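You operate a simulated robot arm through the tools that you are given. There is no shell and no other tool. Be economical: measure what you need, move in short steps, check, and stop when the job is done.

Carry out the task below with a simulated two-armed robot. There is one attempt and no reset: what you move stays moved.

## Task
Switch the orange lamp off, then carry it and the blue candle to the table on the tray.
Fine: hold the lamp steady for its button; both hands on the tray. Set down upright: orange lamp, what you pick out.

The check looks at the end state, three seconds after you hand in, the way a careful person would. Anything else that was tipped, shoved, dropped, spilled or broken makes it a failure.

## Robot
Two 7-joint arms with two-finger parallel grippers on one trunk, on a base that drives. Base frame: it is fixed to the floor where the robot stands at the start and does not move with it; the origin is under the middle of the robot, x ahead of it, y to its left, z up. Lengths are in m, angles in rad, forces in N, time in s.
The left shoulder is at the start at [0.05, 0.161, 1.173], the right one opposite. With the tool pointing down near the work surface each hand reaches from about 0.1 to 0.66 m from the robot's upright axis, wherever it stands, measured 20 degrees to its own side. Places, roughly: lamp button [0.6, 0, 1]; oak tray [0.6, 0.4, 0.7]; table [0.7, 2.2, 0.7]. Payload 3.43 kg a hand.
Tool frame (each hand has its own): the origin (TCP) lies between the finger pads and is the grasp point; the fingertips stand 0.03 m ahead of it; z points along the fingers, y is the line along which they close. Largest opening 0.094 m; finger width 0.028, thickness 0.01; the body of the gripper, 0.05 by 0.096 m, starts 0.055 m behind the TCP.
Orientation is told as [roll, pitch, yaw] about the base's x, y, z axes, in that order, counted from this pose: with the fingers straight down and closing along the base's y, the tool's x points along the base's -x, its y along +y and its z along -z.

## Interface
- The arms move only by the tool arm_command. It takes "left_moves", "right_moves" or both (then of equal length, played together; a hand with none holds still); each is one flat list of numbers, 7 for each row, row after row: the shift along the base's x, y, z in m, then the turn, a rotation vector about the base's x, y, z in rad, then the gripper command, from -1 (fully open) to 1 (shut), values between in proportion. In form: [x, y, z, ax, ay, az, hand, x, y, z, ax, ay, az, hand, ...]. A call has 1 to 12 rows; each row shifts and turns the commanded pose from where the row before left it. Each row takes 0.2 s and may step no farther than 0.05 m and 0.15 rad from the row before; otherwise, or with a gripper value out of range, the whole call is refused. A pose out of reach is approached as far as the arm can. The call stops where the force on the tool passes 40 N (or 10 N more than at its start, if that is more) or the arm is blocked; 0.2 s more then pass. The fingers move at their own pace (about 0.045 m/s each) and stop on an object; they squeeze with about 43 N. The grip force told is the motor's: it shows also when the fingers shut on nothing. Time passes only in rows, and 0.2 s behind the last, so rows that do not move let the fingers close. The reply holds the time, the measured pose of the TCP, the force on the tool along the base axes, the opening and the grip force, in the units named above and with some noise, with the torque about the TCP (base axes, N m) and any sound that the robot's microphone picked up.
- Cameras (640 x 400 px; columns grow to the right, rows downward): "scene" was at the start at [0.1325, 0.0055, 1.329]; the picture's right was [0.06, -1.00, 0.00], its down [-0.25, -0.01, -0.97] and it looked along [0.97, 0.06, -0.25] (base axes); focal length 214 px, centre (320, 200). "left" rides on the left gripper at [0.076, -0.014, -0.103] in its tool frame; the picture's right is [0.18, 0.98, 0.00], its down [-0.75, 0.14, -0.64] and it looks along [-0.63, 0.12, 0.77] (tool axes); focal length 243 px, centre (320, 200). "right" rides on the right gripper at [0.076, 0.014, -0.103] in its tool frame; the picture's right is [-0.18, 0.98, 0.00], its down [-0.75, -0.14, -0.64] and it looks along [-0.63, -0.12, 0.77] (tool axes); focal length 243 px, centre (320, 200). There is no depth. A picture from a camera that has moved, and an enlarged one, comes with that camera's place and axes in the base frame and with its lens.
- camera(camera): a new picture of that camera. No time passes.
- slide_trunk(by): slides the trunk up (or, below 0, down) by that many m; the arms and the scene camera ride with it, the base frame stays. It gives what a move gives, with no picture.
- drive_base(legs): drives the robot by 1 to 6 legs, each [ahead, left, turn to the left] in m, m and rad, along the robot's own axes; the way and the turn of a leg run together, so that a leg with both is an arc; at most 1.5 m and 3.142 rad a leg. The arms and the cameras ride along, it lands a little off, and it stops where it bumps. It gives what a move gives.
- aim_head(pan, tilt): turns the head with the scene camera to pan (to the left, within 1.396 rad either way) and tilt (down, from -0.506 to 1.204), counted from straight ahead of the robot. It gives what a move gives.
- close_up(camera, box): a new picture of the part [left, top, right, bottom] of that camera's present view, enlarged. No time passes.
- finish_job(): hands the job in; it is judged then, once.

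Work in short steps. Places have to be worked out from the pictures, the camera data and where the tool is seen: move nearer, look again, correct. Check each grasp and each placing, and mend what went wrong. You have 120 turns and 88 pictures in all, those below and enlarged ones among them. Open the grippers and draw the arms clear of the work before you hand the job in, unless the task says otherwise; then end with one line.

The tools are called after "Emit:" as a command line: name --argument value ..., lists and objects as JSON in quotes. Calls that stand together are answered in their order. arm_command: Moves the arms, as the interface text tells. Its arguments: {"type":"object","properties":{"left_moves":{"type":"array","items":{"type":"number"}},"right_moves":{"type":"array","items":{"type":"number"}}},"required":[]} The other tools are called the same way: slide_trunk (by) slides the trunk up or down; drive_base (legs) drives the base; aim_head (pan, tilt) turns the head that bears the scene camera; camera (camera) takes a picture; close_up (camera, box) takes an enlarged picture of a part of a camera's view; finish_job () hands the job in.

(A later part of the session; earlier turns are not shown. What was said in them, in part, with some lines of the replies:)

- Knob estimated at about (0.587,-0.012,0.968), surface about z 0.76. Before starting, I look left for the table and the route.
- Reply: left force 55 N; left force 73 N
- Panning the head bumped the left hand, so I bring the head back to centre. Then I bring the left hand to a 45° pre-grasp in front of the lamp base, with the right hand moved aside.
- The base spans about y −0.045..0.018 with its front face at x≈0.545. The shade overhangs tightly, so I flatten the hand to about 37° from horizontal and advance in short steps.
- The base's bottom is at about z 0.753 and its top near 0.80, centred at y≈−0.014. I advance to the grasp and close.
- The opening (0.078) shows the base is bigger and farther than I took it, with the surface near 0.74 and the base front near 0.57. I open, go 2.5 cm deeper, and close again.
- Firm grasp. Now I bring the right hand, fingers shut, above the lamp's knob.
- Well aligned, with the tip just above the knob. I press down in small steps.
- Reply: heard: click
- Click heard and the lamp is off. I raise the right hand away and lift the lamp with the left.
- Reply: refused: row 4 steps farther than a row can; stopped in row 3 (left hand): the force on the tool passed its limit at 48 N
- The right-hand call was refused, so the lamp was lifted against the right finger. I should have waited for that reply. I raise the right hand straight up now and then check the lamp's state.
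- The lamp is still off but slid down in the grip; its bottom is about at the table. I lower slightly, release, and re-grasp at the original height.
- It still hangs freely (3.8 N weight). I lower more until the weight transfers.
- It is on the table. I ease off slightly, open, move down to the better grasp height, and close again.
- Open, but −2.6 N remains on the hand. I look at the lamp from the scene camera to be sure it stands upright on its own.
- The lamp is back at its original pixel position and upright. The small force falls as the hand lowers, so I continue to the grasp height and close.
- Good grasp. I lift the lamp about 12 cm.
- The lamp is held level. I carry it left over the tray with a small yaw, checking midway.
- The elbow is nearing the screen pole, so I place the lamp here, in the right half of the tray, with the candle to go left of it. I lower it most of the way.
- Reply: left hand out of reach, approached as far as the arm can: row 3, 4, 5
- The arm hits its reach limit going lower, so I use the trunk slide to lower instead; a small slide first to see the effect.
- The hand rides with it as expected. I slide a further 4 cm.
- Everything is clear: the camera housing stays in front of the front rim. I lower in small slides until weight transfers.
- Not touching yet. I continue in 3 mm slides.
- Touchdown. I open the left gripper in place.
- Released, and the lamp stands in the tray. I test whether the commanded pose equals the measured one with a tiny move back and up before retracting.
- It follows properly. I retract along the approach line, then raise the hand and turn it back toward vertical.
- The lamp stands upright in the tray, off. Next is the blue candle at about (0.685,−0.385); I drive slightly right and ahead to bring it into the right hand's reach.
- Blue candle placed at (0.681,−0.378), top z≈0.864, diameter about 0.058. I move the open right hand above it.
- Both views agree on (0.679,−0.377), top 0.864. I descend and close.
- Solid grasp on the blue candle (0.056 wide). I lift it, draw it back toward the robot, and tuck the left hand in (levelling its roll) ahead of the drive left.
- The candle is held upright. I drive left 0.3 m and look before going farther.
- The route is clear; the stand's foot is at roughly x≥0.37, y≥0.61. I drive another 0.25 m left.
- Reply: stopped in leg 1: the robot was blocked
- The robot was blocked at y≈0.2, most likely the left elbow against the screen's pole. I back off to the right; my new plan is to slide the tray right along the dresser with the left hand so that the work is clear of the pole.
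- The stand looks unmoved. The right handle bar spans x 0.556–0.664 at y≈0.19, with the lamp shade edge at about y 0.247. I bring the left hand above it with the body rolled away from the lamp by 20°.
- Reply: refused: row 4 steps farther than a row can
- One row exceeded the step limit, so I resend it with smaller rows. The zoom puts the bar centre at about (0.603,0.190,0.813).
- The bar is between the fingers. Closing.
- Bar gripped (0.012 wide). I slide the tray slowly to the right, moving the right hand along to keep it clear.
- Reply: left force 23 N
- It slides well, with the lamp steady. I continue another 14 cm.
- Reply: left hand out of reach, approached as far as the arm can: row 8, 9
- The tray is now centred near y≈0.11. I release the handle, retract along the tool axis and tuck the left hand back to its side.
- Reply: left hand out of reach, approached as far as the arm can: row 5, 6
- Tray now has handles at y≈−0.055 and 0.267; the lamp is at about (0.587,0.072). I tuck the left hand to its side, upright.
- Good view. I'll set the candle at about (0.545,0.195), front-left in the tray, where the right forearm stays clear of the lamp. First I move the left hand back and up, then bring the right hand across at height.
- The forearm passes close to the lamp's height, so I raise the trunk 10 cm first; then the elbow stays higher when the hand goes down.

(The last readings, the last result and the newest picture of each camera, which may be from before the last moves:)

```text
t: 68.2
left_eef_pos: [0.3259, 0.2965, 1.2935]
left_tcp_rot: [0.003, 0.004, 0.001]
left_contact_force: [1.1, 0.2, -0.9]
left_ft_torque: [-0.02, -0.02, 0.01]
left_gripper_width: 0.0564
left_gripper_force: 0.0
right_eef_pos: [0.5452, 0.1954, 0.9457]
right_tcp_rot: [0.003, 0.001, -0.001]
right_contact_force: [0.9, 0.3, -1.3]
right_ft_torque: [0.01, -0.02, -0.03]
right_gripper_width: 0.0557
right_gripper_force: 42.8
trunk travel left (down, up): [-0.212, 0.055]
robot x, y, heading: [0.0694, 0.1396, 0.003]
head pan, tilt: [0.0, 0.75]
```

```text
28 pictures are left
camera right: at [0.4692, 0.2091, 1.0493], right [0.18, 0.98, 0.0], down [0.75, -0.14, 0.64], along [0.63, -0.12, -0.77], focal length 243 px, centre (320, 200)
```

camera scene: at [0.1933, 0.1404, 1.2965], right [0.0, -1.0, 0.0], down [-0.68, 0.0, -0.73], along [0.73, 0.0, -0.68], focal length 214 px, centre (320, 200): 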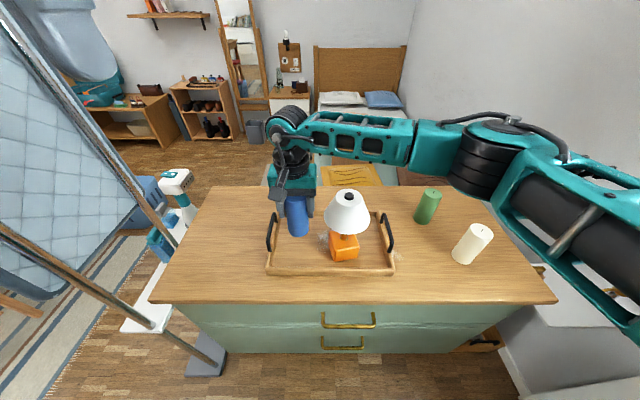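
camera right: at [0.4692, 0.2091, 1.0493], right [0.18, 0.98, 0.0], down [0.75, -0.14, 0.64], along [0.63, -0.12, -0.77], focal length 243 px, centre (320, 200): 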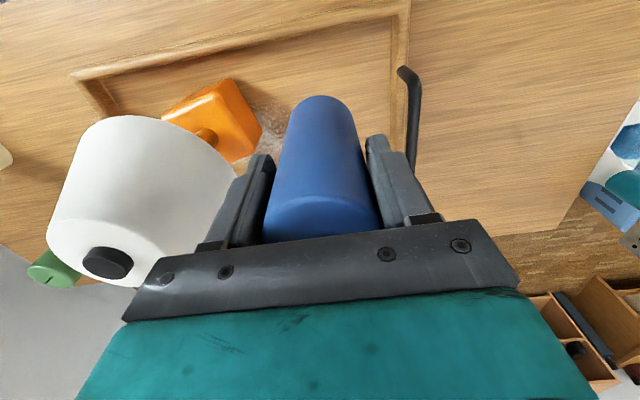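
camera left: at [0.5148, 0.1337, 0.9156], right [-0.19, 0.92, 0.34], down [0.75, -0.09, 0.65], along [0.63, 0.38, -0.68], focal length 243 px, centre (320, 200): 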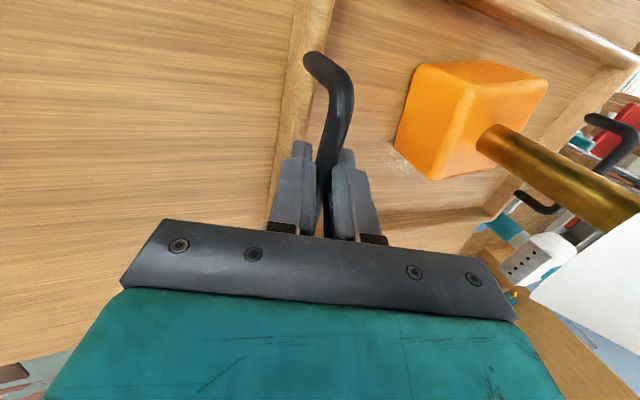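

The forearm-to-lamp clearance after descent would be only about 3 cm, so I raise the trunk another 5 cm and then lower the hand stepwise.

Emit:
slide_trunk --by 0.05

Emit:
arm_command --right_moves '[0, 0.002, -0.04, 0, 0, 0, 1, 0, 0, -0.04, 0, 0, 0, 1, 0, 0, -0.03, 0, 0, 0, 1]'

Emit:
camera --camera "scene"

```text
t: 69.1
left_eef_pos: [0.3262, 0.2964, 1.3435]
left_tcp_rot: [0.002, 0.003, 0.002]
left_contact_force: [0.8, -0.2, -0.4]
left_ft_torque: [0.0, 0.0, 0.01]
left_gripper_width: 0.0562
left_gripper_force: 0.0
right_eef_pos: [0.5445, 0.1962, 0.9968]
right_tcp_rot: [0.004, 0.002, -0.002]
right_contact_force: [-0.1, 0.3, -2.9]
right_ft_torque: [0.0, 0.01, 0.01]
right_gripper_width: 0.0554
right_gripper_force: 43.5
trunk travel left (down, up): [-0.262, 0.005]
robot x, y, heading: [0.0701, 0.1382, 0.003]
head pan, tilt: [0.0, 0.75]
```

```text
t: 69.9
left_eef_pos: [0.3262, 0.2968, 1.3434]
left_tcp_rot: [0.002, 0.004, 0.002]
left_contact_force: [1.1, 1.2, 0.7]
left_ft_torque: [-0.01, 0.05, -0.02]
left_gripper_width: 0.0564
left_gripper_force: 0.2
right_eef_pos: [0.544, 0.1986, 0.8856]
right_tcp_rot: [0.002, 0.004, 0.0]
right_contact_force: [0.2, -0.7, -2.3]
right_ft_torque: [0.0, 0.03, -0.01]
right_gripper_width: 0.0552
right_gripper_force: 42.6
trunk travel left (down, up): [-0.262, 0.005]
robot x, y, heading: [0.0678, 0.1391, 0.002]
head pan, tilt: [0.0, 0.75]
```

```text
27 pictures are left
camera scene: at [0.1932, 0.1405, 1.3465], right [0.0, -1.0, 0.0], down [-0.68, 0.0, -0.73], along [0.73, 0.0, -0.68], focal length 214 px, centre (320, 200)
```

scene: 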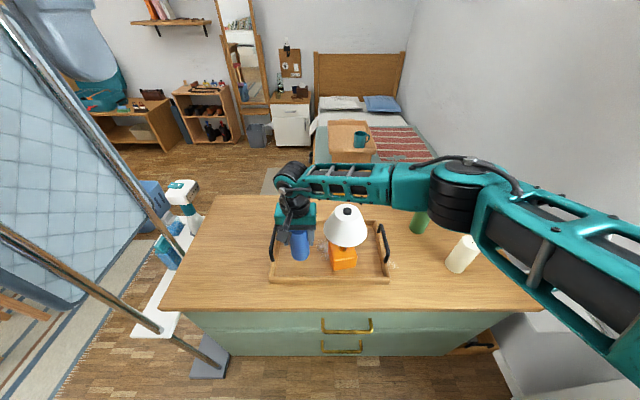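

Still clear of the knob. I lower a further 4 cm and then in fine steps.

Emit:
arm_command --right_moves '[0, 0, -0.02, 0, 0, 0, 1, 0, 0, -0.018, 0, 0, 0, 1]'

Emit:
close_up --camera "scene" --box '[240, 140, 420, 300]'

```text
t: 70.5
left_eef_pos: [0.3249, 0.2971, 1.3437]
left_tcp_rot: [0.002, 0.005, 0.001]
left_contact_force: [-0.5, -0.4, -0.1]
left_ft_torque: [-0.02, 0.0, 0.02]
left_gripper_width: 0.0564
left_gripper_force: 0.0
right_eef_pos: [0.5438, 0.1987, 0.8485]
right_tcp_rot: [0.002, 0.0, 0.002]
right_contact_force: [-0.1, 0.4, -2.2]
right_ft_torque: [0.0, 0.03, -0.05]
right_gripper_width: 0.0552
right_gripper_force: 43.6
trunk travel left (down, up): [-0.262, 0.005]
robot x, y, heading: [0.0705, 0.1411, -0.001]
head pan, tilt: [0.0, 0.75]
```

```text
2.50 times, centred on (330, 220) of scene
camera zoom: at [0.193, 0.1405, 1.3465], right [0.0, -1.0, 0.0], down [-0.68, 0.0, -0.73], along [0.73, 0.0, -0.68], focal length 536 px, centre (295, 150)
```

zoom: 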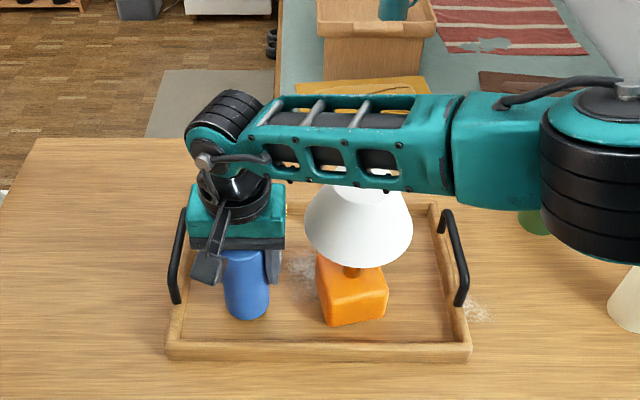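

About 12 mm remain. Fine steps, watching the force.

Emit:
arm_command --right_moves '[0, 0, -0.006, 0, 0, 0, 1, 0, 0, -0.003, 0, 0, 0, 1, 0, 0, 0, 0, 0, 0, 1]'

```text
t: 71.3
left_eef_pos: [0.3253, 0.2973, 1.3436]
left_tcp_rot: [0.002, 0.003, 0.001]
left_contact_force: [-0.2, -0.2, 0.2]
left_ft_torque: [0.02, 0.0, 0.01]
left_gripper_width: 0.0564
left_gripper_force: 0.2
right_eef_pos: [0.5453, 0.1973, 0.8397]
right_tcp_rot: [0.006, 0.002, -0.001]
right_contact_force: [0.8, 0.1, -2.4]
right_ft_torque: [-0.01, 0.03, 0.0]
right_gripper_width: 0.0555
right_gripper_force: 43.1
trunk travel left (down, up): [-0.262, 0.005]
robot x, y, heading: [0.0741, 0.1353, 0.005]
head pan, tilt: [0.0, 0.75]
```

Emit:
arm_command --right_moves '[0, 0, -0.003, 0, 0, 0, 1, 0, 0, -0.002, 0, 0, 0, 1, 0, 0, 0, 0, 0, 0, 1]'

```text
t: 72.1
left_eef_pos: [0.3244, 0.2961, 1.344]
left_tcp_rot: [0.003, 0.002, 0.003]
left_contact_force: [0.1, -1.4, -0.7]
left_ft_torque: [-0.02, -0.02, -0.02]
left_gripper_width: 0.0564
left_gripper_force: 0.1
right_eef_pos: [0.5451, 0.1977, 0.8356]
right_tcp_rot: [0.003, 0.0, -0.001]
right_contact_force: [-1.0, -1.6, 4.5]
right_ft_torque: [-0.28, 0.02, -0.02]
right_gripper_width: 0.0553
right_gripper_force: 42.4
trunk travel left (down, up): [-0.262, 0.005]
robot x, y, heading: [0.0691, 0.1419, -0.0]
head pan, tilt: [0.0, 0.75]
```

The candle stands on the tray floor (force changed sign). I open moderately and rise straight up.

Emit:
arm_command --right_moves '[0, 0, 0.001, 0, 0, 0, 0.0, 0, 0, 0, 0, 0, 0, -0.6, 0, 0, 0, 0, 0, 0, -0.6, 0, 0, 0.02, 0, 0, 0, -0.6, 0, 0, 0.04, 0, 0, 0, -0.6, 0, 0, 0.045, 0, 0, 0, -0.6, 0, 0, 0.045, 0, 0, 0, -0.6, 0, 0, 0.03, 0, 0, 0, -0.6]'

Emit:
camera --camera "right"

```text
t: 73.9
left_eef_pos: [0.3256, 0.2965, 1.3435]
left_tcp_rot: [0.001, 0.004, 0.001]
left_contact_force: [0.1, 0.3, 0.8]
left_ft_torque: [-0.03, 0.02, -0.01]
left_gripper_width: 0.0563
left_gripper_force: 0.0
right_eef_pos: [0.5432, 0.1984, 1.0175]
right_tcp_rot: [0.001, 0.0, -0.001]
right_contact_force: [0.4, 0.1, -0.4]
right_ft_torque: [0.02, -0.03, 0.01]
right_gripper_width: 0.0753
right_gripper_force: 0.0
trunk travel left (down, up): [-0.262, 0.005]
robot x, y, heading: [0.0724, 0.14, 0.004]
head pan, tilt: [0.0, 0.75]
```

```text
25 pictures are left
camera right: at [0.4678, 0.2118, 1.12], right [0.18, 0.98, 0.0], down [0.75, -0.14, 0.64], along [0.63, -0.12, -0.77], focal length 243 px, centre (320, 200)
```

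right: 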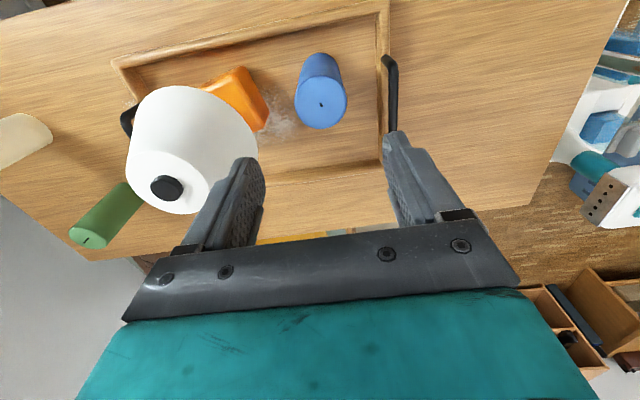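

Both the candle and lamp stand upright in the tray. I bring the right hand back around in front of the lamp to its own side.

Emit:
arm_command --right_moves '[-0.035, -0.005, 0.02, 0, 0, 0, -0.2, -0.04, -0.01, 0.01, 0, 0, 0, -0.2, -0.035, -0.025, 0, 0, 0, 0, -0.2, 0, -0.04, 0, 0.03, 0, 0, -0.2, 0, -0.04, 0, 0.04, 0, 0, -0.2, 0, -0.045, 0, 0.05, 0, 0, -0.2, 0, -0.045, 0, 0.05, 0, 0, -0.2, 0, -0.045, 0, 0.05, 0, 0, -0.2, 0, -0.04, 0, 0.05, 0, 0, -0.2, 0, -0.01, 0, 0.05, 0, 0, -0.2]'

Emit:
arm_command --left_moves '[0.026, 0, -0.04, -0.02, 0, 0, -0.2, 0.026, 0, -0.04, -0.02, 0, 0, -0.2, 0.026, 0, -0.04, -0.02, 0, 0, -0.2, 0.026, 0, -0.04, -0.02, 0, 0, -0.2, 0.026, 0, -0.04, -0.02, 0, 0, -0.2, 0.026, 0, -0.04, -0.02, 0, 0, -0.2, 0.026, 0, -0.04, -0.02, 0, 0, -0.2, 0.026, 0, -0.04, -0.02, 0, 0, -0.2, 0.026, 0, -0.04, -0.02, 0, 0, -0.2, 0.026, 0, -0.04, -0.02, 0, 0, -0.2]'

Emit:
camera --camera "scene"

```text
t: 76.1
left_eef_pos: [0.3262, 0.2968, 1.3442]
left_tcp_rot: [0.002, 0.002, 0.002]
left_contact_force: [-0.3, -0.3, 0.2]
left_ft_torque: [0.0, 0.01, 0.0]
left_gripper_width: 0.0565
left_gripper_force: 0.1
right_eef_pos: [0.4348, -0.1065, 1.0461]
right_tcp_rot: [0.321, 0.0, 0.003]
right_contact_force: [0.0, 0.3, 0.6]
right_ft_torque: [-0.02, 0.01, -0.01]
right_gripper_width: 0.0564
right_gripper_force: 0.1
trunk travel left (down, up): [-0.262, 0.005]
robot x, y, heading: [0.0687, 0.1405, 0.003]
head pan, tilt: [0.0, 0.75]
```

```text
t: 78.3
left_eef_pos: [0.586, 0.2952, 0.9417]
left_tcp_rot: [-0.199, 0.004, 0.0]
left_contact_force: [-0.2, 0.5, 0.2]
left_ft_torque: [0.01, 0.02, 0.02]
left_gripper_width: 0.0562
left_gripper_force: 0.0
right_eef_pos: [0.435, -0.1063, 1.0454]
right_tcp_rot: [0.322, 0.001, 0.0]
right_contact_force: [0.3, 0.5, -0.1]
right_ft_torque: [0.02, 0.03, -0.01]
right_gripper_width: 0.0562
right_gripper_force: 0.2
trunk travel left (down, up): [-0.262, 0.005]
robot x, y, heading: [0.0724, 0.1446, 0.001]
head pan, tilt: [0.0, 0.75]
```

```text
24 pictures are left
camera scene: at [0.1932, 0.1404, 1.3465], right [0.0, -1.0, 0.0], down [-0.68, 0.0, -0.73], along [0.73, 0.0, -0.68], focal length 214 px, centre (320, 200)
```

scene: 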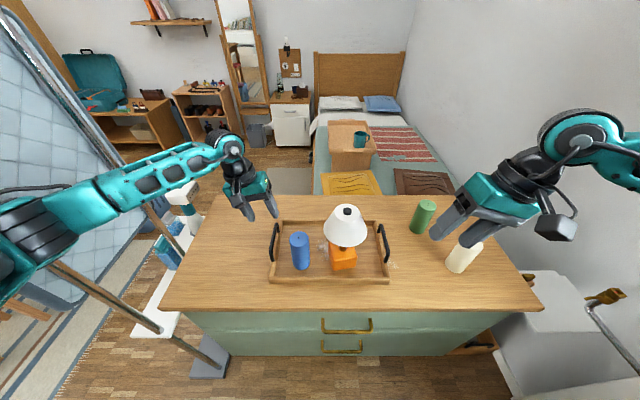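

Clear. I bring the right hand above the right handle and view both wrist cameras.

Emit:
arm_command --right_moves '[0.03, 0.003, -0.024, 0.006, 0, 0, -0.2, 0.03, 0.003, -0.024, 0.006, 0, 0, -0.2, 0.03, 0.003, -0.024, 0.006, 0, 0, -0.2, 0.03, 0.003, -0.024, 0.006, 0, 0, -0.2, 0.03, 0.003, -0.024, 0.006, 0, 0, -0.2]'

Emit:
camera --camera "left"

Emit:
camera --camera "right"

```text
t: 79.5
left_eef_pos: [0.5844, 0.2962, 0.943]
left_tcp_rot: [-0.199, 0.003, 0.002]
left_contact_force: [-0.5, 0.4, 0.4]
left_ft_torque: [0.0, 0.0, 0.03]
left_gripper_width: 0.0565
left_gripper_force: 0.1
right_eef_pos: [0.5855, -0.0911, 0.9244]
right_tcp_rot: [0.351, 0.0, 0.002]
right_contact_force: [0.9, 0.4, -0.1]
right_ft_torque: [0.0, 0.02, -0.01]
right_gripper_width: 0.0566
right_gripper_force: 0.1
trunk travel left (down, up): [-0.262, 0.005]
robot x, y, heading: [0.0688, 0.1387, 0.002]
head pan, tilt: [0.0, 0.75]
```

```text
23 pictures are left
camera left: at [0.5103, 0.3018, 1.0469], right [-0.19, 0.96, -0.19], down [0.76, 0.27, 0.6], along [0.63, -0.04, -0.78], focal length 243 px, centre (320, 200)
```

left: 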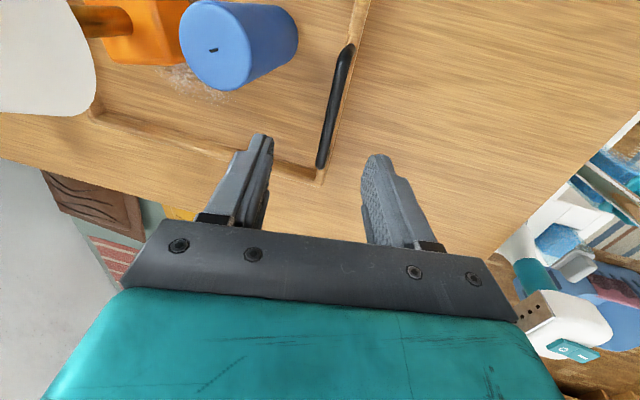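

```text
22 pictures are left
camera right: at [0.5095, -0.1152, 1.0263], right [0.18, 0.92, 0.34], down [0.75, -0.35, 0.55], along [0.63, 0.15, -0.76], focal length 243 px, centre (320, 200)
```

right: 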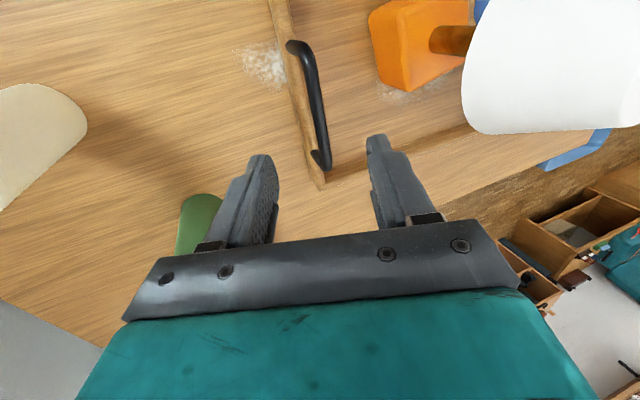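

Bars measured: left y≈0.283, right y≈−0.064, both x 0.535–0.64. I lower both hands onto the bar centres together.

Emit:
arm_command --left_moves '[0.001, -0.0034, -0.03, 0, 0, 0, -0.2, 0.001, -0.0034, -0.03, 0, 0, 0, -0.2, 0.001, -0.0034, -0.03, 0, 0, 0, -0.2, 0.001, -0.0034, -0.029, 0, 0, 0, -0.2]' --right_moves '[0, 0.0073, -0.025, 0, 0, 0, -0.2, 0, 0.0073, -0.025, 0, 0, 0, -0.2, 0, 0.0073, -0.025, 0, 0, 0, -0.2, 0, 0.0073, -0.025, 0, 0, 0, -0.2]'

Emit:
camera --camera "left"

Emit:
camera --camera "right"

```text
t: 80.5
left_eef_pos: [0.5889, 0.2823, 0.824]
left_tcp_rot: [-0.202, 0.003, 0.003]
left_contact_force: [0.4, 0.3, -0.7]
left_ft_torque: [0.01, 0.02, 0.01]
left_gripper_width: 0.0563
left_gripper_force: 0.0
right_eef_pos: [0.5856, -0.0627, 0.8251]
right_tcp_rot: [0.351, -0.001, -0.001]
right_contact_force: [-0.5, -1.2, -0.6]
right_ft_torque: [0.01, -0.02, 0.0]
right_gripper_width: 0.0566
right_gripper_force: 0.0
trunk travel left (down, up): [-0.262, 0.005]
robot x, y, heading: [0.0741, 0.1368, 0.002]
head pan, tilt: [0.0, 0.75]
```

```text
21 pictures are left
camera left: at [0.5145, 0.2883, 0.9271], right [-0.19, 0.96, -0.19], down [0.76, 0.27, 0.6], along [0.63, -0.04, -0.78], focal length 243 px, centre (320, 200)
```

left: 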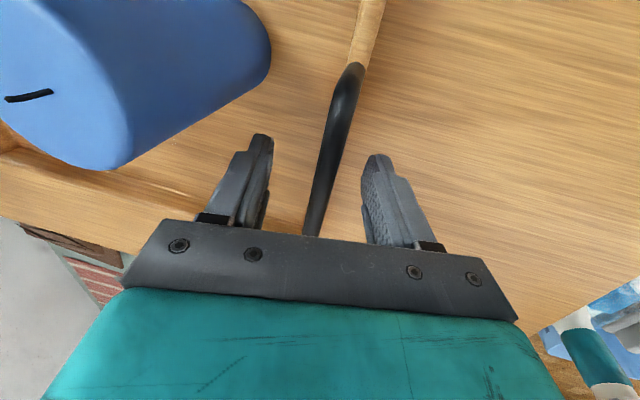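

```text
20 pictures are left
camera right: at [0.5087, -0.0849, 0.9269], right [0.18, 0.92, 0.34], down [0.75, -0.35, 0.55], along [0.63, 0.15, -0.76], focal length 243 px, centre (320, 200)
```

right: 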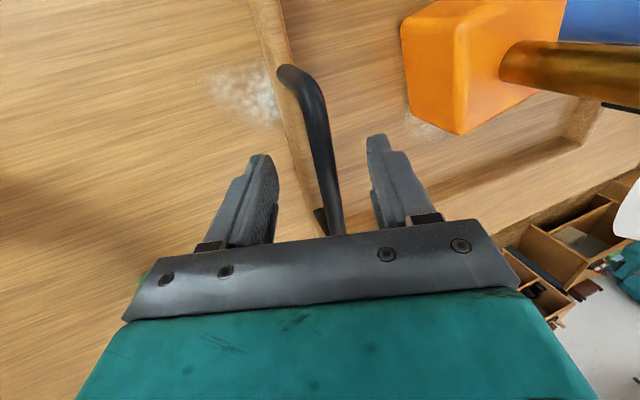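

Both bars sit between the fingers. I close both hands together.

Emit:
arm_command --left_moves '[0, 0, 0, 0, 0, 0, 0.4, 0, 0, 0, 0, 0, 0, 0.8, 0, 0, 0, 0, 0, 0, 1, 0, 0, 0, 0, 0, 0, 1]' --right_moves '[0, 0, 0, 0, 0, 0, 0.4, 0, 0, 0, 0, 0, 0, 0.8, 0, 0, 0, 0, 0, 0, 1, 0, 0, 0, 0, 0, 0, 1]'

```text
t: 81.5
left_eef_pos: [0.5889, 0.2831, 0.8252]
left_tcp_rot: [-0.202, 0.001, 0.0]
left_contact_force: [-0.7, 3.6, 3.5]
left_ft_torque: [0.02, -0.2, -0.59]
left_gripper_width: 0.0116
left_gripper_force: 37.1
right_eef_pos: [0.5841, -0.061, 0.8265]
right_tcp_rot: [0.355, -0.003, 0.002]
right_contact_force: [1.5, 6.7, 2.7]
right_ft_torque: [0.14, 0.28, -0.22]
right_gripper_width: 0.0113
right_gripper_force: 36.5
trunk travel left (down, up): [-0.262, 0.005]
robot x, y, heading: [0.0707, 0.1435, -0.001]
head pan, tilt: [0.0, 0.75]
```

Both bars are held at 0.0115 wide. I lift slowly together, 2 cm first.

Emit:
arm_command --left_moves '[0, 0, 0.005, 0, 0, 0, 1, 0, 0, 0.007, 0, 0, 0, 1, 0, 0, 0.008, 0, 0, 0, 1, 0, 0, 0.005, 0, 0, 0, 1]' --right_moves '[0, 0, 0.005, 0, 0, 0, 1, 0, 0, 0.007, 0, 0, 0, 1, 0, 0, 0.008, 0, 0, 0, 1, 0, 0, 0.005, 0, 0, 0, 1]'

Emit:
camera --camera "scene"

```text
t: 82.5
left_eef_pos: [0.5886, 0.2803, 0.8495]
left_tcp_rot: [-0.201, 0.007, -0.002]
left_contact_force: [-3.7, -8.8, -8.0]
left_ft_torque: [-0.05, -0.04, -0.99]
left_gripper_width: 0.011
left_gripper_force: 43.1
right_eef_pos: [0.586, -0.0622, 0.8506]
right_tcp_rot: [0.354, 0.002, -0.001]
right_contact_force: [3.8, 7.6, -6.6]
right_ft_torque: [0.03, -0.21, -0.44]
right_gripper_width: 0.011
right_gripper_force: 43.1
trunk travel left (down, up): [-0.262, 0.005]
robot x, y, heading: [0.0729, 0.1385, 0.005]
head pan, tilt: [0.0, 0.75]
```

```text
19 pictures are left
camera scene: at [0.194, 0.1403, 1.3463], right [0.0, -1.0, 0.0], down [-0.68, 0.0, -0.73], along [0.73, 0.0, -0.68], focal length 214 px, centre (320, 200)
```

scene: 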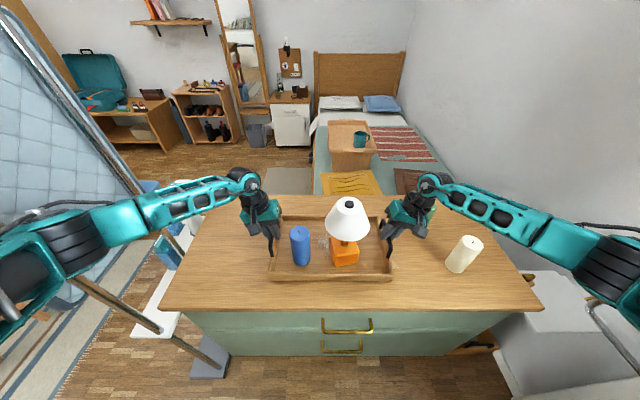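

Both carry about 7 N each, and the tray is level. I raise it another 8 cm to clear everything.

Emit:
arm_command --left_moves '[0, 0, 0.006, 0, 0, 0, 1, 0, 0, 0.01, 0, 0, 0, 1, 0, 0, 0.012, 0, 0, 0, 1, 0, 0, 0.012, 0, 0, 0, 1, 0, 0, 0.012, 0, 0, 0, 1, 0, 0, 0.012, 0, 0, 0, 1, 0, 0, 0.01, 0, 0, 0, 1, 0, 0, 0.006, 0, 0, 0, 1]' --right_moves '[0, 0, 0.006, 0, 0, 0, 1, 0, 0, 0.01, 0, 0, 0, 1, 0, 0, 0.012, 0, 0, 0, 1, 0, 0, 0.012, 0, 0, 0, 1, 0, 0, 0.012, 0, 0, 0, 1, 0, 0, 0.012, 0, 0, 0, 1, 0, 0, 0.01, 0, 0, 0, 1, 0, 0, 0.006, 0, 0, 0, 1]'

Emit:
drive_base --legs '[[-0.1, 0.0, 0.0]]'

Emit:
aim_head --pan 0.5 --tilt 0.6

Emit:
camera --camera "scene"

```text
t: 84.3
left_eef_pos: [0.5894, 0.282, 0.9294]
left_tcp_rot: [-0.201, 0.005, -0.001]
left_contact_force: [-4.3, -18.4, -7.9]
left_ft_torque: [-0.1, -0.22, -0.83]
left_gripper_width: 0.0111
left_gripper_force: 42.7
right_eef_pos: [0.5846, -0.0619, 0.932]
right_tcp_rot: [0.353, 0.002, 0.001]
right_contact_force: [4.1, 18.4, -7.1]
right_ft_torque: [0.18, 0.08, -0.39]
right_gripper_width: 0.011
right_gripper_force: 43.1
trunk travel left (down, up): [-0.262, 0.005]
robot x, y, heading: [0.0695, 0.1391, 0.002]
head pan, tilt: [0.0, 0.75]
```

```text
t: 85.4
left_eef_pos: [0.4909, 0.2808, 0.9302]
left_tcp_rot: [-0.201, 0.004, -0.002]
left_contact_force: [-4.2, -20.0, -7.1]
left_ft_torque: [-0.08, -0.29, -0.74]
left_gripper_width: 0.011
left_gripper_force: 42.9
right_eef_pos: [0.4864, -0.0632, 0.9302]
right_tcp_rot: [0.354, 0.002, 0.001]
right_contact_force: [3.1, 20.5, -5.6]
right_ft_torque: [0.19, 0.14, -0.36]
right_gripper_width: 0.011
right_gripper_force: 42.7
trunk travel left (down, up): [-0.262, 0.005]
robot x, y, heading: [-0.0274, 0.1413, -0.0]
head pan, tilt: [0.0, 0.75]
```

```text
t: 86.4
left_eef_pos: [0.4923, 0.2815, 0.9293]
left_tcp_rot: [-0.202, 0.005, -0.003]
left_contact_force: [-1.4, -0.9, -7.2]
left_ft_torque: [0.03, -0.49, -0.67]
left_gripper_width: 0.0109
left_gripper_force: 43.1
right_eef_pos: [0.487, -0.062, 0.9295]
right_tcp_rot: [0.355, 0.002, 0.001]
right_contact_force: [2.9, 1.9, -6.4]
right_ft_torque: [-0.02, 0.31, -0.24]
right_gripper_width: 0.0108
right_gripper_force: 42.9
trunk travel left (down, up): [-0.262, 0.005]
robot x, y, heading: [-0.0253, 0.1388, 0.001]
head pan, tilt: [0.499, 0.6]
```

```text
18 pictures are left
camera scene: at [0.0907, 0.1824, 1.3592], right [0.48, -0.88, 0.0], down [-0.5, -0.27, -0.82], along [0.72, 0.39, -0.57], focal length 214 px, centre (320, 200)
```

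scene: 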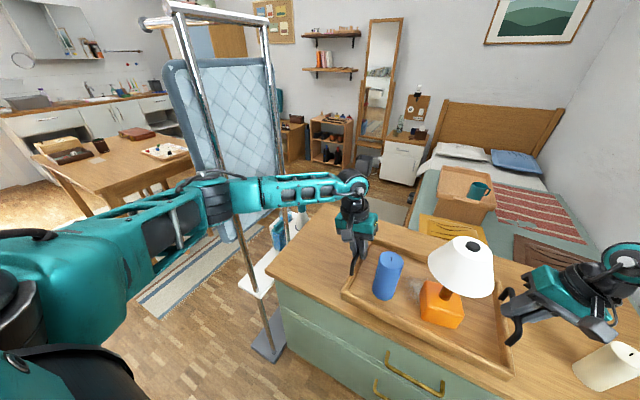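

The tray rides steady. The view shows the garment rail ahead-left and the table beyond, with front edge x≈0.4, y 1.6–2.7 and a free area in its near-right part. I back up to clear the rail, then start left.

Emit:
drive_base --legs '[[-0.34, 0.0, 0.0], [0.0, 0.5, 0.0]]'

Emit:
aim_head --pan 0.9 --tilt 0.5

Emit:
camera --camera "scene"

```text
t: 93.1
left_eef_pos: [0.1521, 0.7783, 0.9272]
left_tcp_rot: [-0.201, 0.005, -0.002]
left_contact_force: [-3.5, -2.4, -7.9]
left_ft_torque: [-0.03, -0.25, -0.64]
left_gripper_width: 0.0112
left_gripper_force: 42.8
right_eef_pos: [0.1478, 0.436, 0.9303]
right_tcp_rot: [0.355, 0.001, -0.001]
right_contact_force: [3.0, 1.4, -6.2]
right_ft_torque: [-0.02, 0.1, -0.3]
right_gripper_width: 0.011
right_gripper_force: 42.8
trunk travel left (down, up): [-0.262, 0.005]
robot x, y, heading: [-0.3679, 0.6402, 0.003]
head pan, tilt: [0.499, 0.6]
```

```text
t: 93.9
left_eef_pos: [0.1536, 0.7786, 0.9296]
left_tcp_rot: [-0.202, 0.006, -0.005]
left_contact_force: [-1.3, -1.1, -6.8]
left_ft_torque: [0.02, -0.39, -0.57]
left_gripper_width: 0.011
left_gripper_force: 43.2
right_eef_pos: [0.1483, 0.4356, 0.9298]
right_tcp_rot: [0.356, 0.002, -0.001]
right_contact_force: [2.5, 1.1, -6.8]
right_ft_torque: [-0.05, 0.27, -0.15]
right_gripper_width: 0.0111
right_gripper_force: 43.0
trunk travel left (down, up): [-0.262, 0.005]
robot x, y, heading: [-0.366, 0.6398, -0.005]
head pan, tilt: [0.901, 0.499]
```

```text
17 pictures are left
camera scene: at [-0.2688, 0.7097, 1.3683], right [0.78, -0.62, 0.0], down [-0.3, -0.37, -0.88], along [0.55, 0.69, -0.48], focal length 214 px, centre (320, 200)
```

scene: 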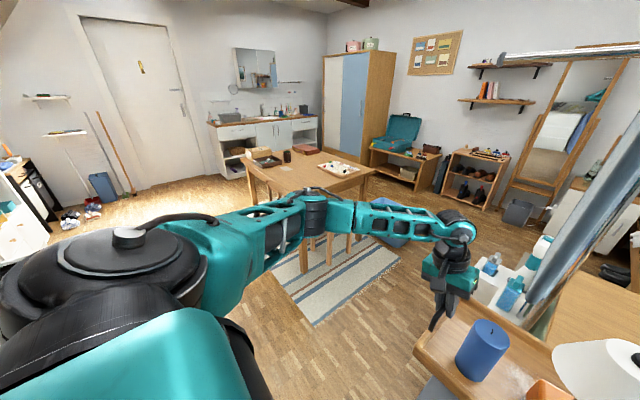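

The floor to the left is clear, and the table's free front-right area is confirmed. I drive left to line up at y≈1.94.

Emit:
drive_base --legs '[[0.0, 0.65, 0.0], [0.0, 0.65, 0.0]]'

Emit:
aim_head --pan 0.0 --tilt 0.6

Emit:
camera --camera "scene"

```text
t: 105.8
left_eef_pos: [0.1441, 2.0755, 0.9286]
left_tcp_rot: [-0.201, 0.005, 0.001]
left_contact_force: [-1.9, -0.2, -6.7]
left_ft_torque: [0.01, -0.14, -0.6]
left_gripper_width: 0.011
left_gripper_force: 43.3
right_eef_pos: [0.1411, 1.7312, 0.9299]
right_tcp_rot: [0.354, 0.001, 0.004]
right_contact_force: [1.9, 0.0, -7.5]
right_ft_torque: [-0.04, -0.07, -0.25]
right_gripper_width: 0.011
right_gripper_force: 43.1
trunk travel left (down, up): [-0.262, 0.005]
robot x, y, heading: [-0.3764, 1.9302, 0.005]
head pan, tilt: [0.901, 0.499]
```

```text
t: 107.0
left_eef_pos: [0.1446, 2.0752, 0.9286]
left_tcp_rot: [-0.201, 0.007, 0.0]
left_contact_force: [-2.7, -1.0, -7.2]
left_ft_torque: [0.01, -0.29, -0.53]
left_gripper_width: 0.0108
left_gripper_force: 42.8
right_eef_pos: [0.1419, 1.7314, 0.9295]
right_tcp_rot: [0.355, 0.001, 0.004]
right_contact_force: [1.6, 0.1, -6.9]
right_ft_torque: [-0.05, 0.11, -0.14]
right_gripper_width: 0.0109
right_gripper_force: 43.0
trunk travel left (down, up): [-0.262, 0.005]
robot x, y, heading: [-0.3735, 1.9362, 0.003]
head pan, tilt: [0.0, 0.6]
```

```text
16 pictures are left
camera scene: at [-0.2446, 1.9327, 1.3592], right [0.01, -1.0, 0.0], down [-0.57, 0.0, -0.82], along [0.82, 0.0, -0.57], focal length 214 px, centre (320, 200)
```

scene: 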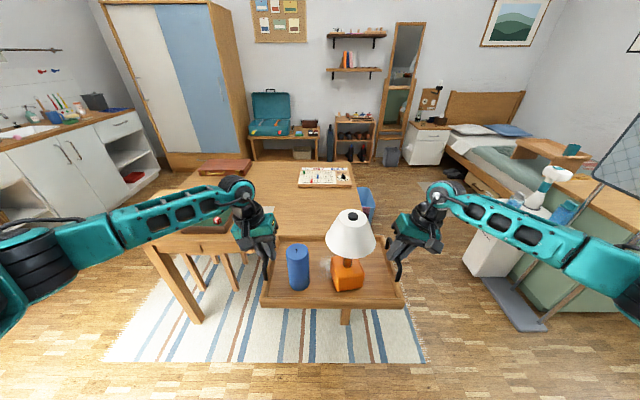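

The table top is at z≈0.65–0.74, its right edge at y≈1.71, with a game board from about x 0.76. I shift left 9 cm and drive ahead in two legs so the tray goes onto the free front area.

Emit:
drive_base --legs '[[0.0, 0.09, 0.0], [0.3, 0.0, 0.0]]'

Emit:
camera --camera "scene"

Emit:
camera --camera "left"

```text
t: 110.1
left_eef_pos: [0.4425, 2.1671, 0.9288]
left_tcp_rot: [-0.201, 0.007, 0.002]
left_contact_force: [-2.2, -0.8, -7.2]
left_ft_torque: [0.03, -0.05, -0.62]
left_gripper_width: 0.0113
left_gripper_force: 43.4
right_eef_pos: [0.4396, 1.8239, 0.9283]
right_tcp_rot: [0.355, 0.004, 0.008]
right_contact_force: [3.0, 1.2, -7.1]
right_ft_torque: [-0.02, -0.09, -0.23]
right_gripper_width: 0.0112
right_gripper_force: 43.3
trunk travel left (down, up): [-0.262, 0.005]
robot x, y, heading: [-0.0774, 2.0228, 0.006]
head pan, tilt: [0.0, 0.6]
```

```text
15 pictures are left
camera scene: at [0.0539, 2.025, 1.3591], right [0.01, -1.0, 0.0], down [-0.57, 0.0, -0.82], along [0.82, 0.0, -0.57], focal length 214 px, centre (320, 200)
```

scene: 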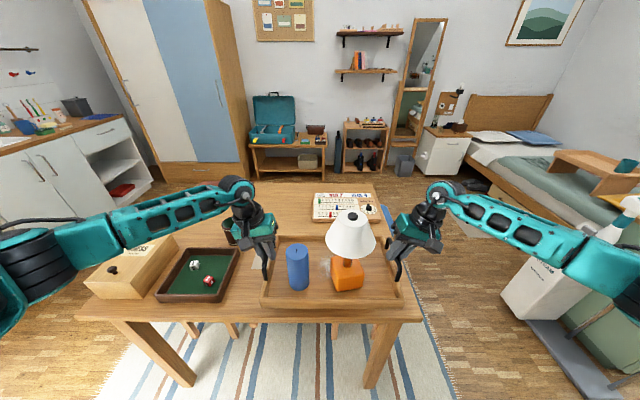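

```text
14 pictures are left
camera left: at [0.3678, 2.1744, 1.0322], right [-0.19, 0.96, -0.19], down [0.76, 0.27, 0.6], along [0.63, -0.04, -0.78], focal length 243 px, centre (320, 200)
```

left: 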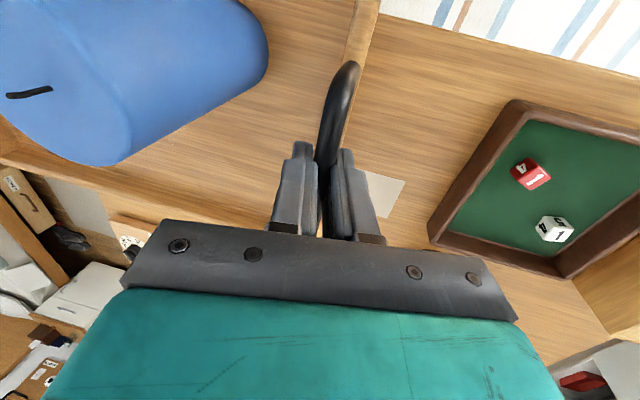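

The tray hovers over the free area. A small card lies near y≥2.2, so I shift 3 cm right and 10 cm ahead.

Emit:
drive_base --legs '[[0.1, -0.03, 0.0]]'

Emit:
camera --camera "left"

```text
t: 111.3
left_eef_pos: [0.5426, 2.1384, 0.9274]
left_tcp_rot: [-0.201, 0.009, 0.002]
left_contact_force: [-1.0, -1.0, -7.2]
left_ft_torque: [0.02, -0.21, -0.52]
left_gripper_width: 0.0108
left_gripper_force: 43.4
right_eef_pos: [0.5408, 1.7946, 0.9285]
right_tcp_rot: [0.353, 0.003, 0.006]
right_contact_force: [1.4, 1.6, -6.7]
right_ft_torque: [-0.03, 0.1, -0.09]
right_gripper_width: 0.0105
right_gripper_force: 43.4
trunk travel left (down, up): [-0.262, 0.005]
robot x, y, heading: [0.0273, 1.9937, 0.008]
head pan, tilt: [0.0, 0.6]
```

```text
13 pictures are left
camera left: at [0.4688, 2.1451, 1.0319], right [-0.19, 0.96, -0.19], down [0.76, 0.27, 0.6], along [0.62, -0.04, -0.78], focal length 243 px, centre (320, 200)
```

left: 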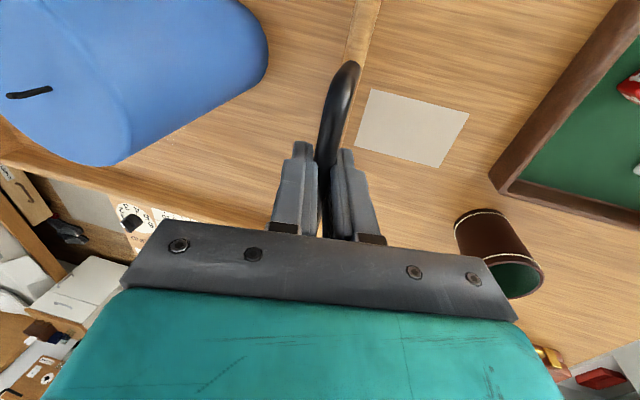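

The card's edge is at y≈2.157, just beside the tray's left edge. I shift 2 cm right, then begin lowering with the trunk.

Emit:
drive_base --legs '[[0.0, -0.02, 0.0]]'

Emit:
slide_trunk --by -0.07

Emit:
camera --camera "left"

Emit:
camera --camera "scene"

```text
t: 112.1
left_eef_pos: [0.5434, 2.1186, 0.9296]
left_tcp_rot: [-0.199, 0.008, 0.002]
left_contact_force: [-1.1, -1.7, -7.2]
left_ft_torque: [0.03, -0.28, -0.42]
left_gripper_width: 0.0107
left_gripper_force: 42.7
right_eef_pos: [0.5407, 1.7759, 0.9294]
right_tcp_rot: [0.354, 0.005, 0.005]
right_contact_force: [1.5, 0.9, -7.1]
right_ft_torque: [0.0, 0.14, -0.12]
right_gripper_width: 0.011
right_gripper_force: 43.0
trunk travel left (down, up): [-0.262, 0.005]
robot x, y, heading: [0.0245, 1.9745, 0.008]
head pan, tilt: [0.0, 0.6]
```

```text
t: 113.2
left_eef_pos: [0.5419, 2.1208, 0.8587]
left_tcp_rot: [-0.201, 0.007, 0.001]
left_contact_force: [-1.7, -0.7, -7.4]
left_ft_torque: [0.06, -0.22, -0.38]
left_gripper_width: 0.0109
left_gripper_force: 43.3
right_eef_pos: [0.5415, 1.7751, 0.859]
right_tcp_rot: [0.354, 0.001, 0.006]
right_contact_force: [0.9, 0.5, -6.2]
right_ft_torque: [-0.01, 0.09, -0.07]
right_gripper_width: 0.0109
right_gripper_force: 42.9
trunk travel left (down, up): [-0.192, 0.075]
robot x, y, heading: [0.022, 1.9736, 0.008]
head pan, tilt: [0.0, 0.6]
```

```text
12 pictures are left
camera left: at [0.4678, 2.1254, 0.9622], right [-0.19, 0.96, -0.19], down [0.76, 0.27, 0.6], along [0.63, -0.04, -0.78], focal length 243 px, centre (320, 200)
```

left: 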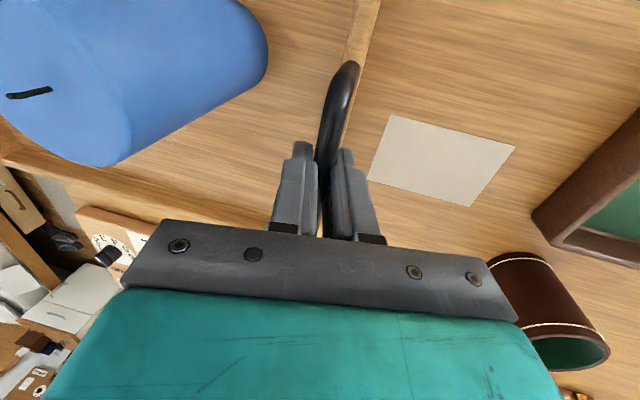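

```text
11 pictures are left
camera scene: at [0.154, 1.9759, 1.2893], right [0.01, -1.0, 0.0], down [-0.57, 0.0, -0.82], along [0.82, 0.01, -0.57], focal length 214 px, centre (320, 200)
```

scene: 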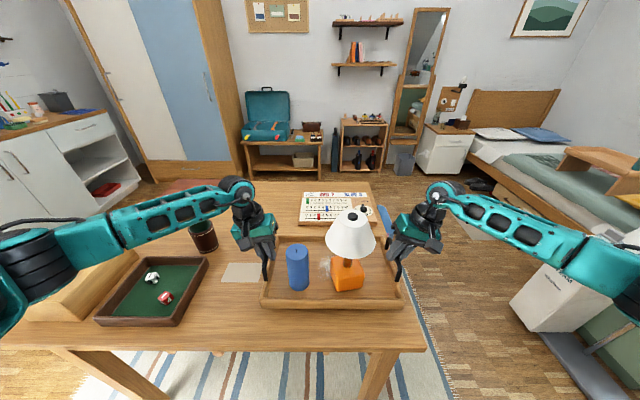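

Table top is about z 0.71, and the tray bottom about 0.774, clear of card and board. I lower 5 cm, then small steps.

Emit:
slide_trunk --by -0.05

Emit:
slide_trunk --by -0.006

```text
t: 114.0
left_eef_pos: [0.5466, 2.118, 0.8248]
left_tcp_rot: [-0.208, -0.014, 0.006]
left_contact_force: [-2.3, 2.7, 14.3]
left_ft_torque: [0.04, 0.36, -0.53]
left_gripper_width: 0.0114
left_gripper_force: 43.1
right_eef_pos: [0.544, 1.7762, 0.8263]
right_tcp_rot: [0.366, -0.019, -0.002]
right_contact_force: [0.2, -4.0, 13.7]
right_ft_torque: [0.01, 0.67, 0.22]
right_gripper_width: 0.011
right_gripper_force: 42.8
trunk travel left (down, up): [-0.145, 0.122]
robot x, y, heading: [0.026, 1.9728, 0.008]
head pan, tilt: [0.0, 0.6]
stopped: the force on the tool passed its limit at 47 N (the readings are from after the stop); the commanded pose is now the measured one
```

```text
t: 114.5
left_eef_pos: [0.5484, 2.1192, 0.8251]
left_tcp_rot: [-0.216, -0.022, 0.007]
left_contact_force: [-3.2, 3.1, 12.9]
left_ft_torque: [0.06, 0.42, -0.44]
left_gripper_width: 0.0109
left_gripper_force: 43.2
right_eef_pos: [0.5471, 1.775, 0.8255]
right_tcp_rot: [0.372, -0.029, -0.007]
right_contact_force: [-1.3, -3.3, 13.5]
right_ft_torque: [0.02, 0.57, 0.14]
right_gripper_width: 0.0115
right_gripper_force: 42.9
trunk travel left (down, up): [-0.14, 0.127]
robot x, y, heading: [0.0275, 1.976, 0.005]
head pan, tilt: [0.0, 0.6]
stopped: the force on the tool passed its limit at 42 N (the readings are from after the stop); the commanded pose is now the measured one
```

Contact came at hand height 0.825, the same as on the dresser, so the table is at z≈0.74 and the tray is down. I ease the trunk up slightly to relax the push, then look.

Emit:
slide_trunk --by 0.007

Emit:
close_up --camera "scene" --box '[200, 170, 440, 370]'

```text
t: 115.1
left_eef_pos: [0.5496, 2.1178, 0.8263]
left_tcp_rot: [-0.212, -0.014, 0.008]
left_contact_force: [-0.3, -0.6, -6.8]
left_ft_torque: [0.02, -0.2, -0.08]
left_gripper_width: 0.0112
left_gripper_force: 43.0
right_eef_pos: [0.5485, 1.7757, 0.8272]
right_tcp_rot: [0.367, -0.021, -0.002]
right_contact_force: [1.2, 0.1, -5.4]
right_ft_torque: [0.01, -0.32, -0.32]
right_gripper_width: 0.0111
right_gripper_force: 43.5
trunk travel left (down, up): [-0.147, 0.12]
robot x, y, heading: [0.0257, 1.9767, 0.004]
head pan, tilt: [0.0, 0.6]
```

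```text
2.00 times, centred on (320, 270) of scene
camera zoom: at [0.1539, 1.9759, 1.2439], right [0.01, -1.0, 0.0], down [-0.57, 0.0, -0.82], along [0.82, 0.0, -0.57], focal length 429 px, centre (320, 60)
```

zoom: 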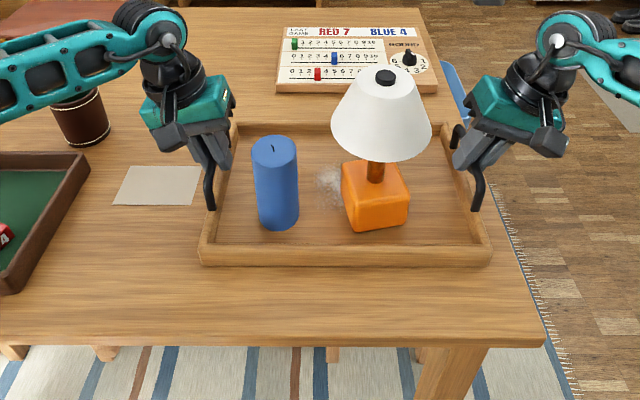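

The tray is at the table, on a free patch, with the lamp and candle upright. The hands still bear most of the weight, so I lower 2 mm.

Emit:
slide_trunk --by -0.002

```text
t: 115.6
left_eef_pos: [0.5495, 2.1186, 0.8255]
left_tcp_rot: [-0.213, -0.016, 0.008]
left_contact_force: [-2.2, -0.7, -5.7]
left_ft_torque: [0.01, -0.16, -0.31]
left_gripper_width: 0.0113
left_gripper_force: 42.6
right_eef_pos: [0.5483, 1.7758, 0.8266]
right_tcp_rot: [0.37, -0.023, -0.005]
right_contact_force: [2.4, 0.5, -4.5]
right_ft_torque: [-0.05, -0.26, -0.24]
right_gripper_width: 0.011
right_gripper_force: 42.9
trunk travel left (down, up): [-0.145, 0.122]
robot x, y, heading: [0.026, 1.9747, 0.002]
head pan, tilt: [0.0, 0.6]
```

Emit:
slide_trunk --by -0.003

```text
t: 116.1
left_eef_pos: [0.5488, 2.1189, 0.8246]
left_tcp_rot: [-0.214, -0.019, 0.008]
left_contact_force: [-4.9, 2.1, 2.1]
left_ft_torque: [-0.02, -0.92, -0.3]
left_gripper_width: 0.0115
left_gripper_force: 43.1
right_eef_pos: [0.5478, 1.775, 0.8259]
right_tcp_rot: [0.37, -0.028, -0.007]
right_contact_force: [-1.0, -1.1, 0.8]
right_ft_torque: [-0.03, -0.67, -0.31]
right_gripper_width: 0.0112
right_gripper_force: 43.0
trunk travel left (down, up): [-0.142, 0.125]
robot x, y, heading: [0.0259, 1.9771, 0.008]
head pan, tilt: [0.0, 0.6]
```

The weight is now on the table. I open both hands together, slowly and only as far as needed.

Emit:
arm_command --left_moves '[0, 0, 0, 0, 0, 0, 0.5, 0, 0, 0, 0, 0, 0, 0.1, 0, 0, 0, 0, 0, 0, -0.1, 0, 0, 0, 0, 0, 0, -0.1]' --right_moves '[0, 0, 0, 0, 0, 0, 0.5, 0, 0, 0, 0, 0, 0, 0.1, 0, 0, 0, 0, 0, 0, -0.1, 0, 0, 0, 0, 0, 0, -0.1]'

Emit:
camera --camera "left"

Emit:
camera --camera "right"

```text
t: 117.1
left_eef_pos: [0.5505, 2.119, 0.8228]
left_tcp_rot: [-0.213, -0.017, 0.008]
left_contact_force: [0.1, 0.0, 0.5]
left_ft_torque: [0.02, 0.0, 0.01]
left_gripper_width: 0.0516
left_gripper_force: 0.2
right_eef_pos: [0.5475, 1.7754, 0.8236]
right_tcp_rot: [0.37, -0.025, -0.004]
right_contact_force: [0.1, -0.9, 0.8]
right_ft_torque: [0.04, 0.01, -0.02]
right_gripper_width: 0.0514
right_gripper_force: 0.1
trunk travel left (down, up): [-0.142, 0.125]
robot x, y, heading: [0.0234, 1.9731, 0.008]
head pan, tilt: [0.0, 0.6]
```

```text
9 pictures are left
camera left: at [0.4724, 2.1259, 0.9252], right [-0.19, 0.96, -0.21], down [0.74, 0.28, 0.61], along [0.64, -0.04, -0.76], focal length 243 px, centre (320, 200)
```

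left: 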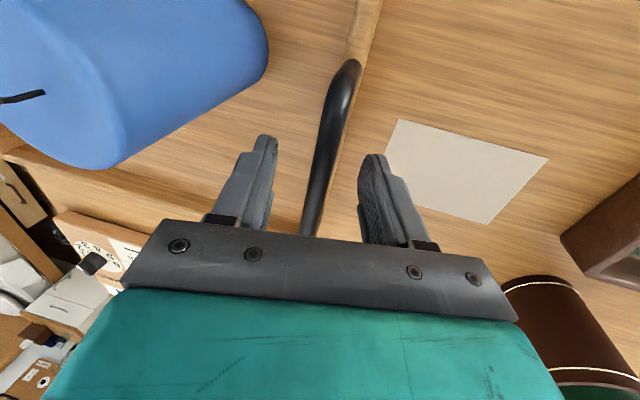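

```text
8 pictures are left
camera right: at [0.4689, 1.7518, 0.9237], right [0.18, 0.92, 0.36], down [0.74, -0.37, 0.57], along [0.65, 0.16, -0.74], focal length 243 px, centre (320, 200)
```

right: 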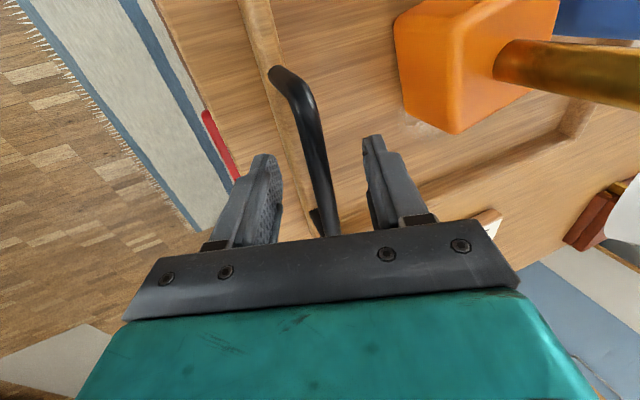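

Both handles are free. I retract both hands along their tool axes, upward and outward.

Emit:
arm_command --left_moves '[0, 0.002, 0.01, 0, 0, 0, -0.1, 0, 0.004, 0.02, 0, 0, 0, -0.1, 0, 0.006, 0.03, 0, 0, 0, -0.1, 0, 0.006, 0.035, 0, 0, 0, -0.1, 0, 0, 0.04, 0, 0, 0, -0.1, 0, 0, 0.04, 0, 0, 0, -0.1]' --right_moves '[0, -0.0035, 0.01, 0, 0, 0, -0.1, 0, -0.007, 0.02, 0, 0, 0, -0.1, 0, -0.011, 0.03, 0, 0, 0, -0.1, 0, -0.012, 0.035, 0, 0, 0, -0.1, 0, 0, 0.04, 0, 0, 0, -0.1, 0, 0, 0.04, 0, 0, 0, -0.1]'

Emit:
camera --camera "scene"

```text
t: 118.5
left_eef_pos: [0.5489, 2.1379, 1.0005]
left_tcp_rot: [-0.212, -0.017, 0.007]
left_contact_force: [0.1, 0.3, 0.2]
left_ft_torque: [0.02, 0.0, 0.02]
left_gripper_width: 0.0517
left_gripper_force: 0.0
right_eef_pos: [0.5471, 1.7421, 0.9996]
right_tcp_rot: [0.37, -0.023, -0.005]
right_contact_force: [-1.1, 0.1, 0.1]
right_ft_torque: [-0.01, 0.01, -0.01]
right_gripper_width: 0.0517
right_gripper_force: 0.1
trunk travel left (down, up): [-0.142, 0.125]
robot x, y, heading: [0.0267, 1.97, 0.009]
head pan, tilt: [0.0, 0.6]
```

```text
7 pictures are left
camera scene: at [0.1526, 1.976, 1.2395], right [0.01, -1.0, 0.0], down [-0.56, 0.0, -0.83], along [0.83, 0.0, -0.56], focal length 214 px, centre (320, 200)
```

scene: 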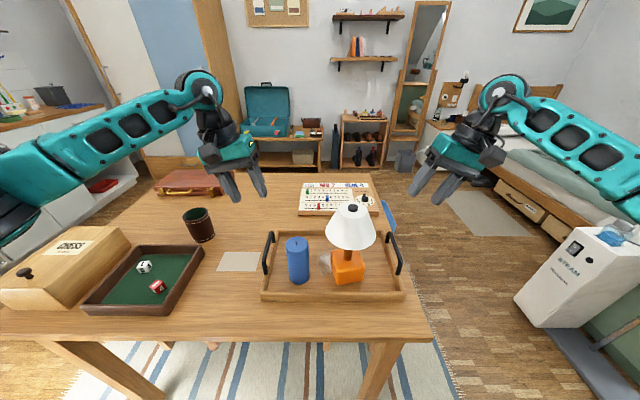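

The tray is on the table with the lamp (off) and blue candle upright. I open the grippers fully, back away, and take a last look.

Emit:
arm_command --left_moves '[0, 0.01, 0.03, 0, 0, 0, -1, 0, 0.01, 0.03, 0, 0, 0, -1, 0, 0, 0, 0, 0, 0, -1]' --right_moves '[0, -0.01, 0.03, 0, 0, 0, -1, 0, -0.01, 0.03, 0, 0, 0, -1, 0, 0, 0, 0, 0, 0, -1]'

Emit:
drive_base --legs '[[-0.4, 0.0, 0.0]]'

Emit:
aim_head --pan -0.4 --tilt 0.45

Emit:
camera --camera "scene"

```text
t: 119.3
left_eef_pos: [0.5497, 2.157, 1.0591]
left_tcp_rot: [-0.214, -0.019, 0.007]
left_contact_force: [-0.2, 0.3, -1.0]
left_ft_torque: [0.01, 0.0, 0.01]
left_gripper_width: 0.0941
left_gripper_force: 0.0
right_eef_pos: [0.5478, 1.7214, 1.0596]
right_tcp_rot: [0.369, -0.025, -0.003]
right_contact_force: [-0.7, -1.0, -0.6]
right_ft_torque: [0.03, -0.02, 0.01]
right_gripper_width: 0.0936
right_gripper_force: 0.0
trunk travel left (down, up): [-0.142, 0.125]
robot x, y, heading: [0.0274, 1.9729, 0.003]
head pan, tilt: [0.0, 0.6]
```

```text
t: 121.8
left_eef_pos: [0.1491, 2.1542, 1.0571]
left_tcp_rot: [-0.212, -0.016, 0.009]
left_contact_force: [0.3, 0.6, 0.4]
left_ft_torque: [0.0, 0.0, 0.02]
left_gripper_width: 0.0939
left_gripper_force: 0.1
right_eef_pos: [0.1484, 1.7197, 1.0603]
right_tcp_rot: [0.37, -0.024, -0.003]
right_contact_force: [0.7, -0.4, 0.4]
right_ft_torque: [-0.02, -0.01, 0.0]
right_gripper_width: 0.0943
right_gripper_force: 0.1
trunk travel left (down, up): [-0.142, 0.125]
robot x, y, heading: [-0.3771, 1.9701, 0.01]
head pan, tilt: [0.0, 0.6]
```

```text
t: 122.7
left_eef_pos: [0.1489, 2.1552, 1.0579]
left_tcp_rot: [-0.211, -0.018, 0.009]
left_contact_force: [0.2, -0.4, 0.0]
left_ft_torque: [0.02, -0.01, -0.03]
left_gripper_width: 0.094
left_gripper_force: 0.1
right_eef_pos: [0.1489, 1.7203, 1.0595]
right_tcp_rot: [0.371, -0.025, -0.004]
right_contact_force: [0.0, -0.7, 0.6]
right_ft_torque: [0.04, 0.0, -0.01]
right_gripper_width: 0.0942
right_gripper_force: 0.1
trunk travel left (down, up): [-0.142, 0.125]
robot x, y, heading: [-0.3762, 1.9735, 0.009]
head pan, tilt: [-0.4, 0.45]
```

```text
6 pictures are left
camera scene: at [-0.2495, 1.9378, 1.253], right [-0.38, -0.92, 0.0], down [-0.4, 0.17, -0.9], along [0.83, -0.34, -0.44], focal length 214 px, centre (320, 200)
```

scene: 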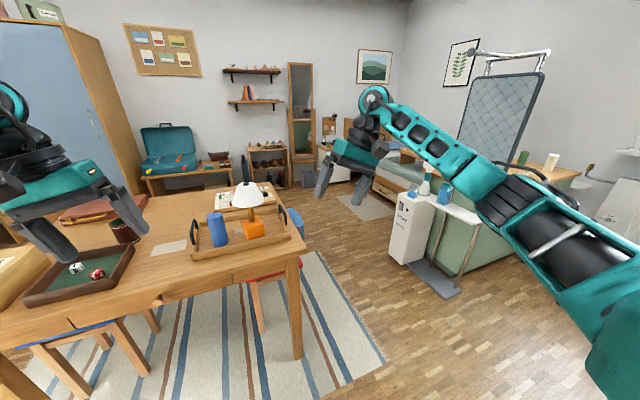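

The rail stands, the other candles remain on the dresser, and the tray with lamp and candle is safe on the table. The arms are clear and the grippers open, so I hand in.

Emit:
finish_job

```text
The job is handed in.
```

The orange lamp is switched off. It stands upright with the blue candle on the tray, which is on the table, and I handed the job in with the grippers open and the arms drawn clear. Along the way I lifted the lamp into my own finger and had to grip it again, slid the tray along the dresser before lifting it, and was stopped once, probably by the left elbow touching the rail; in the last picture the lamp, candle and rail were all standing.
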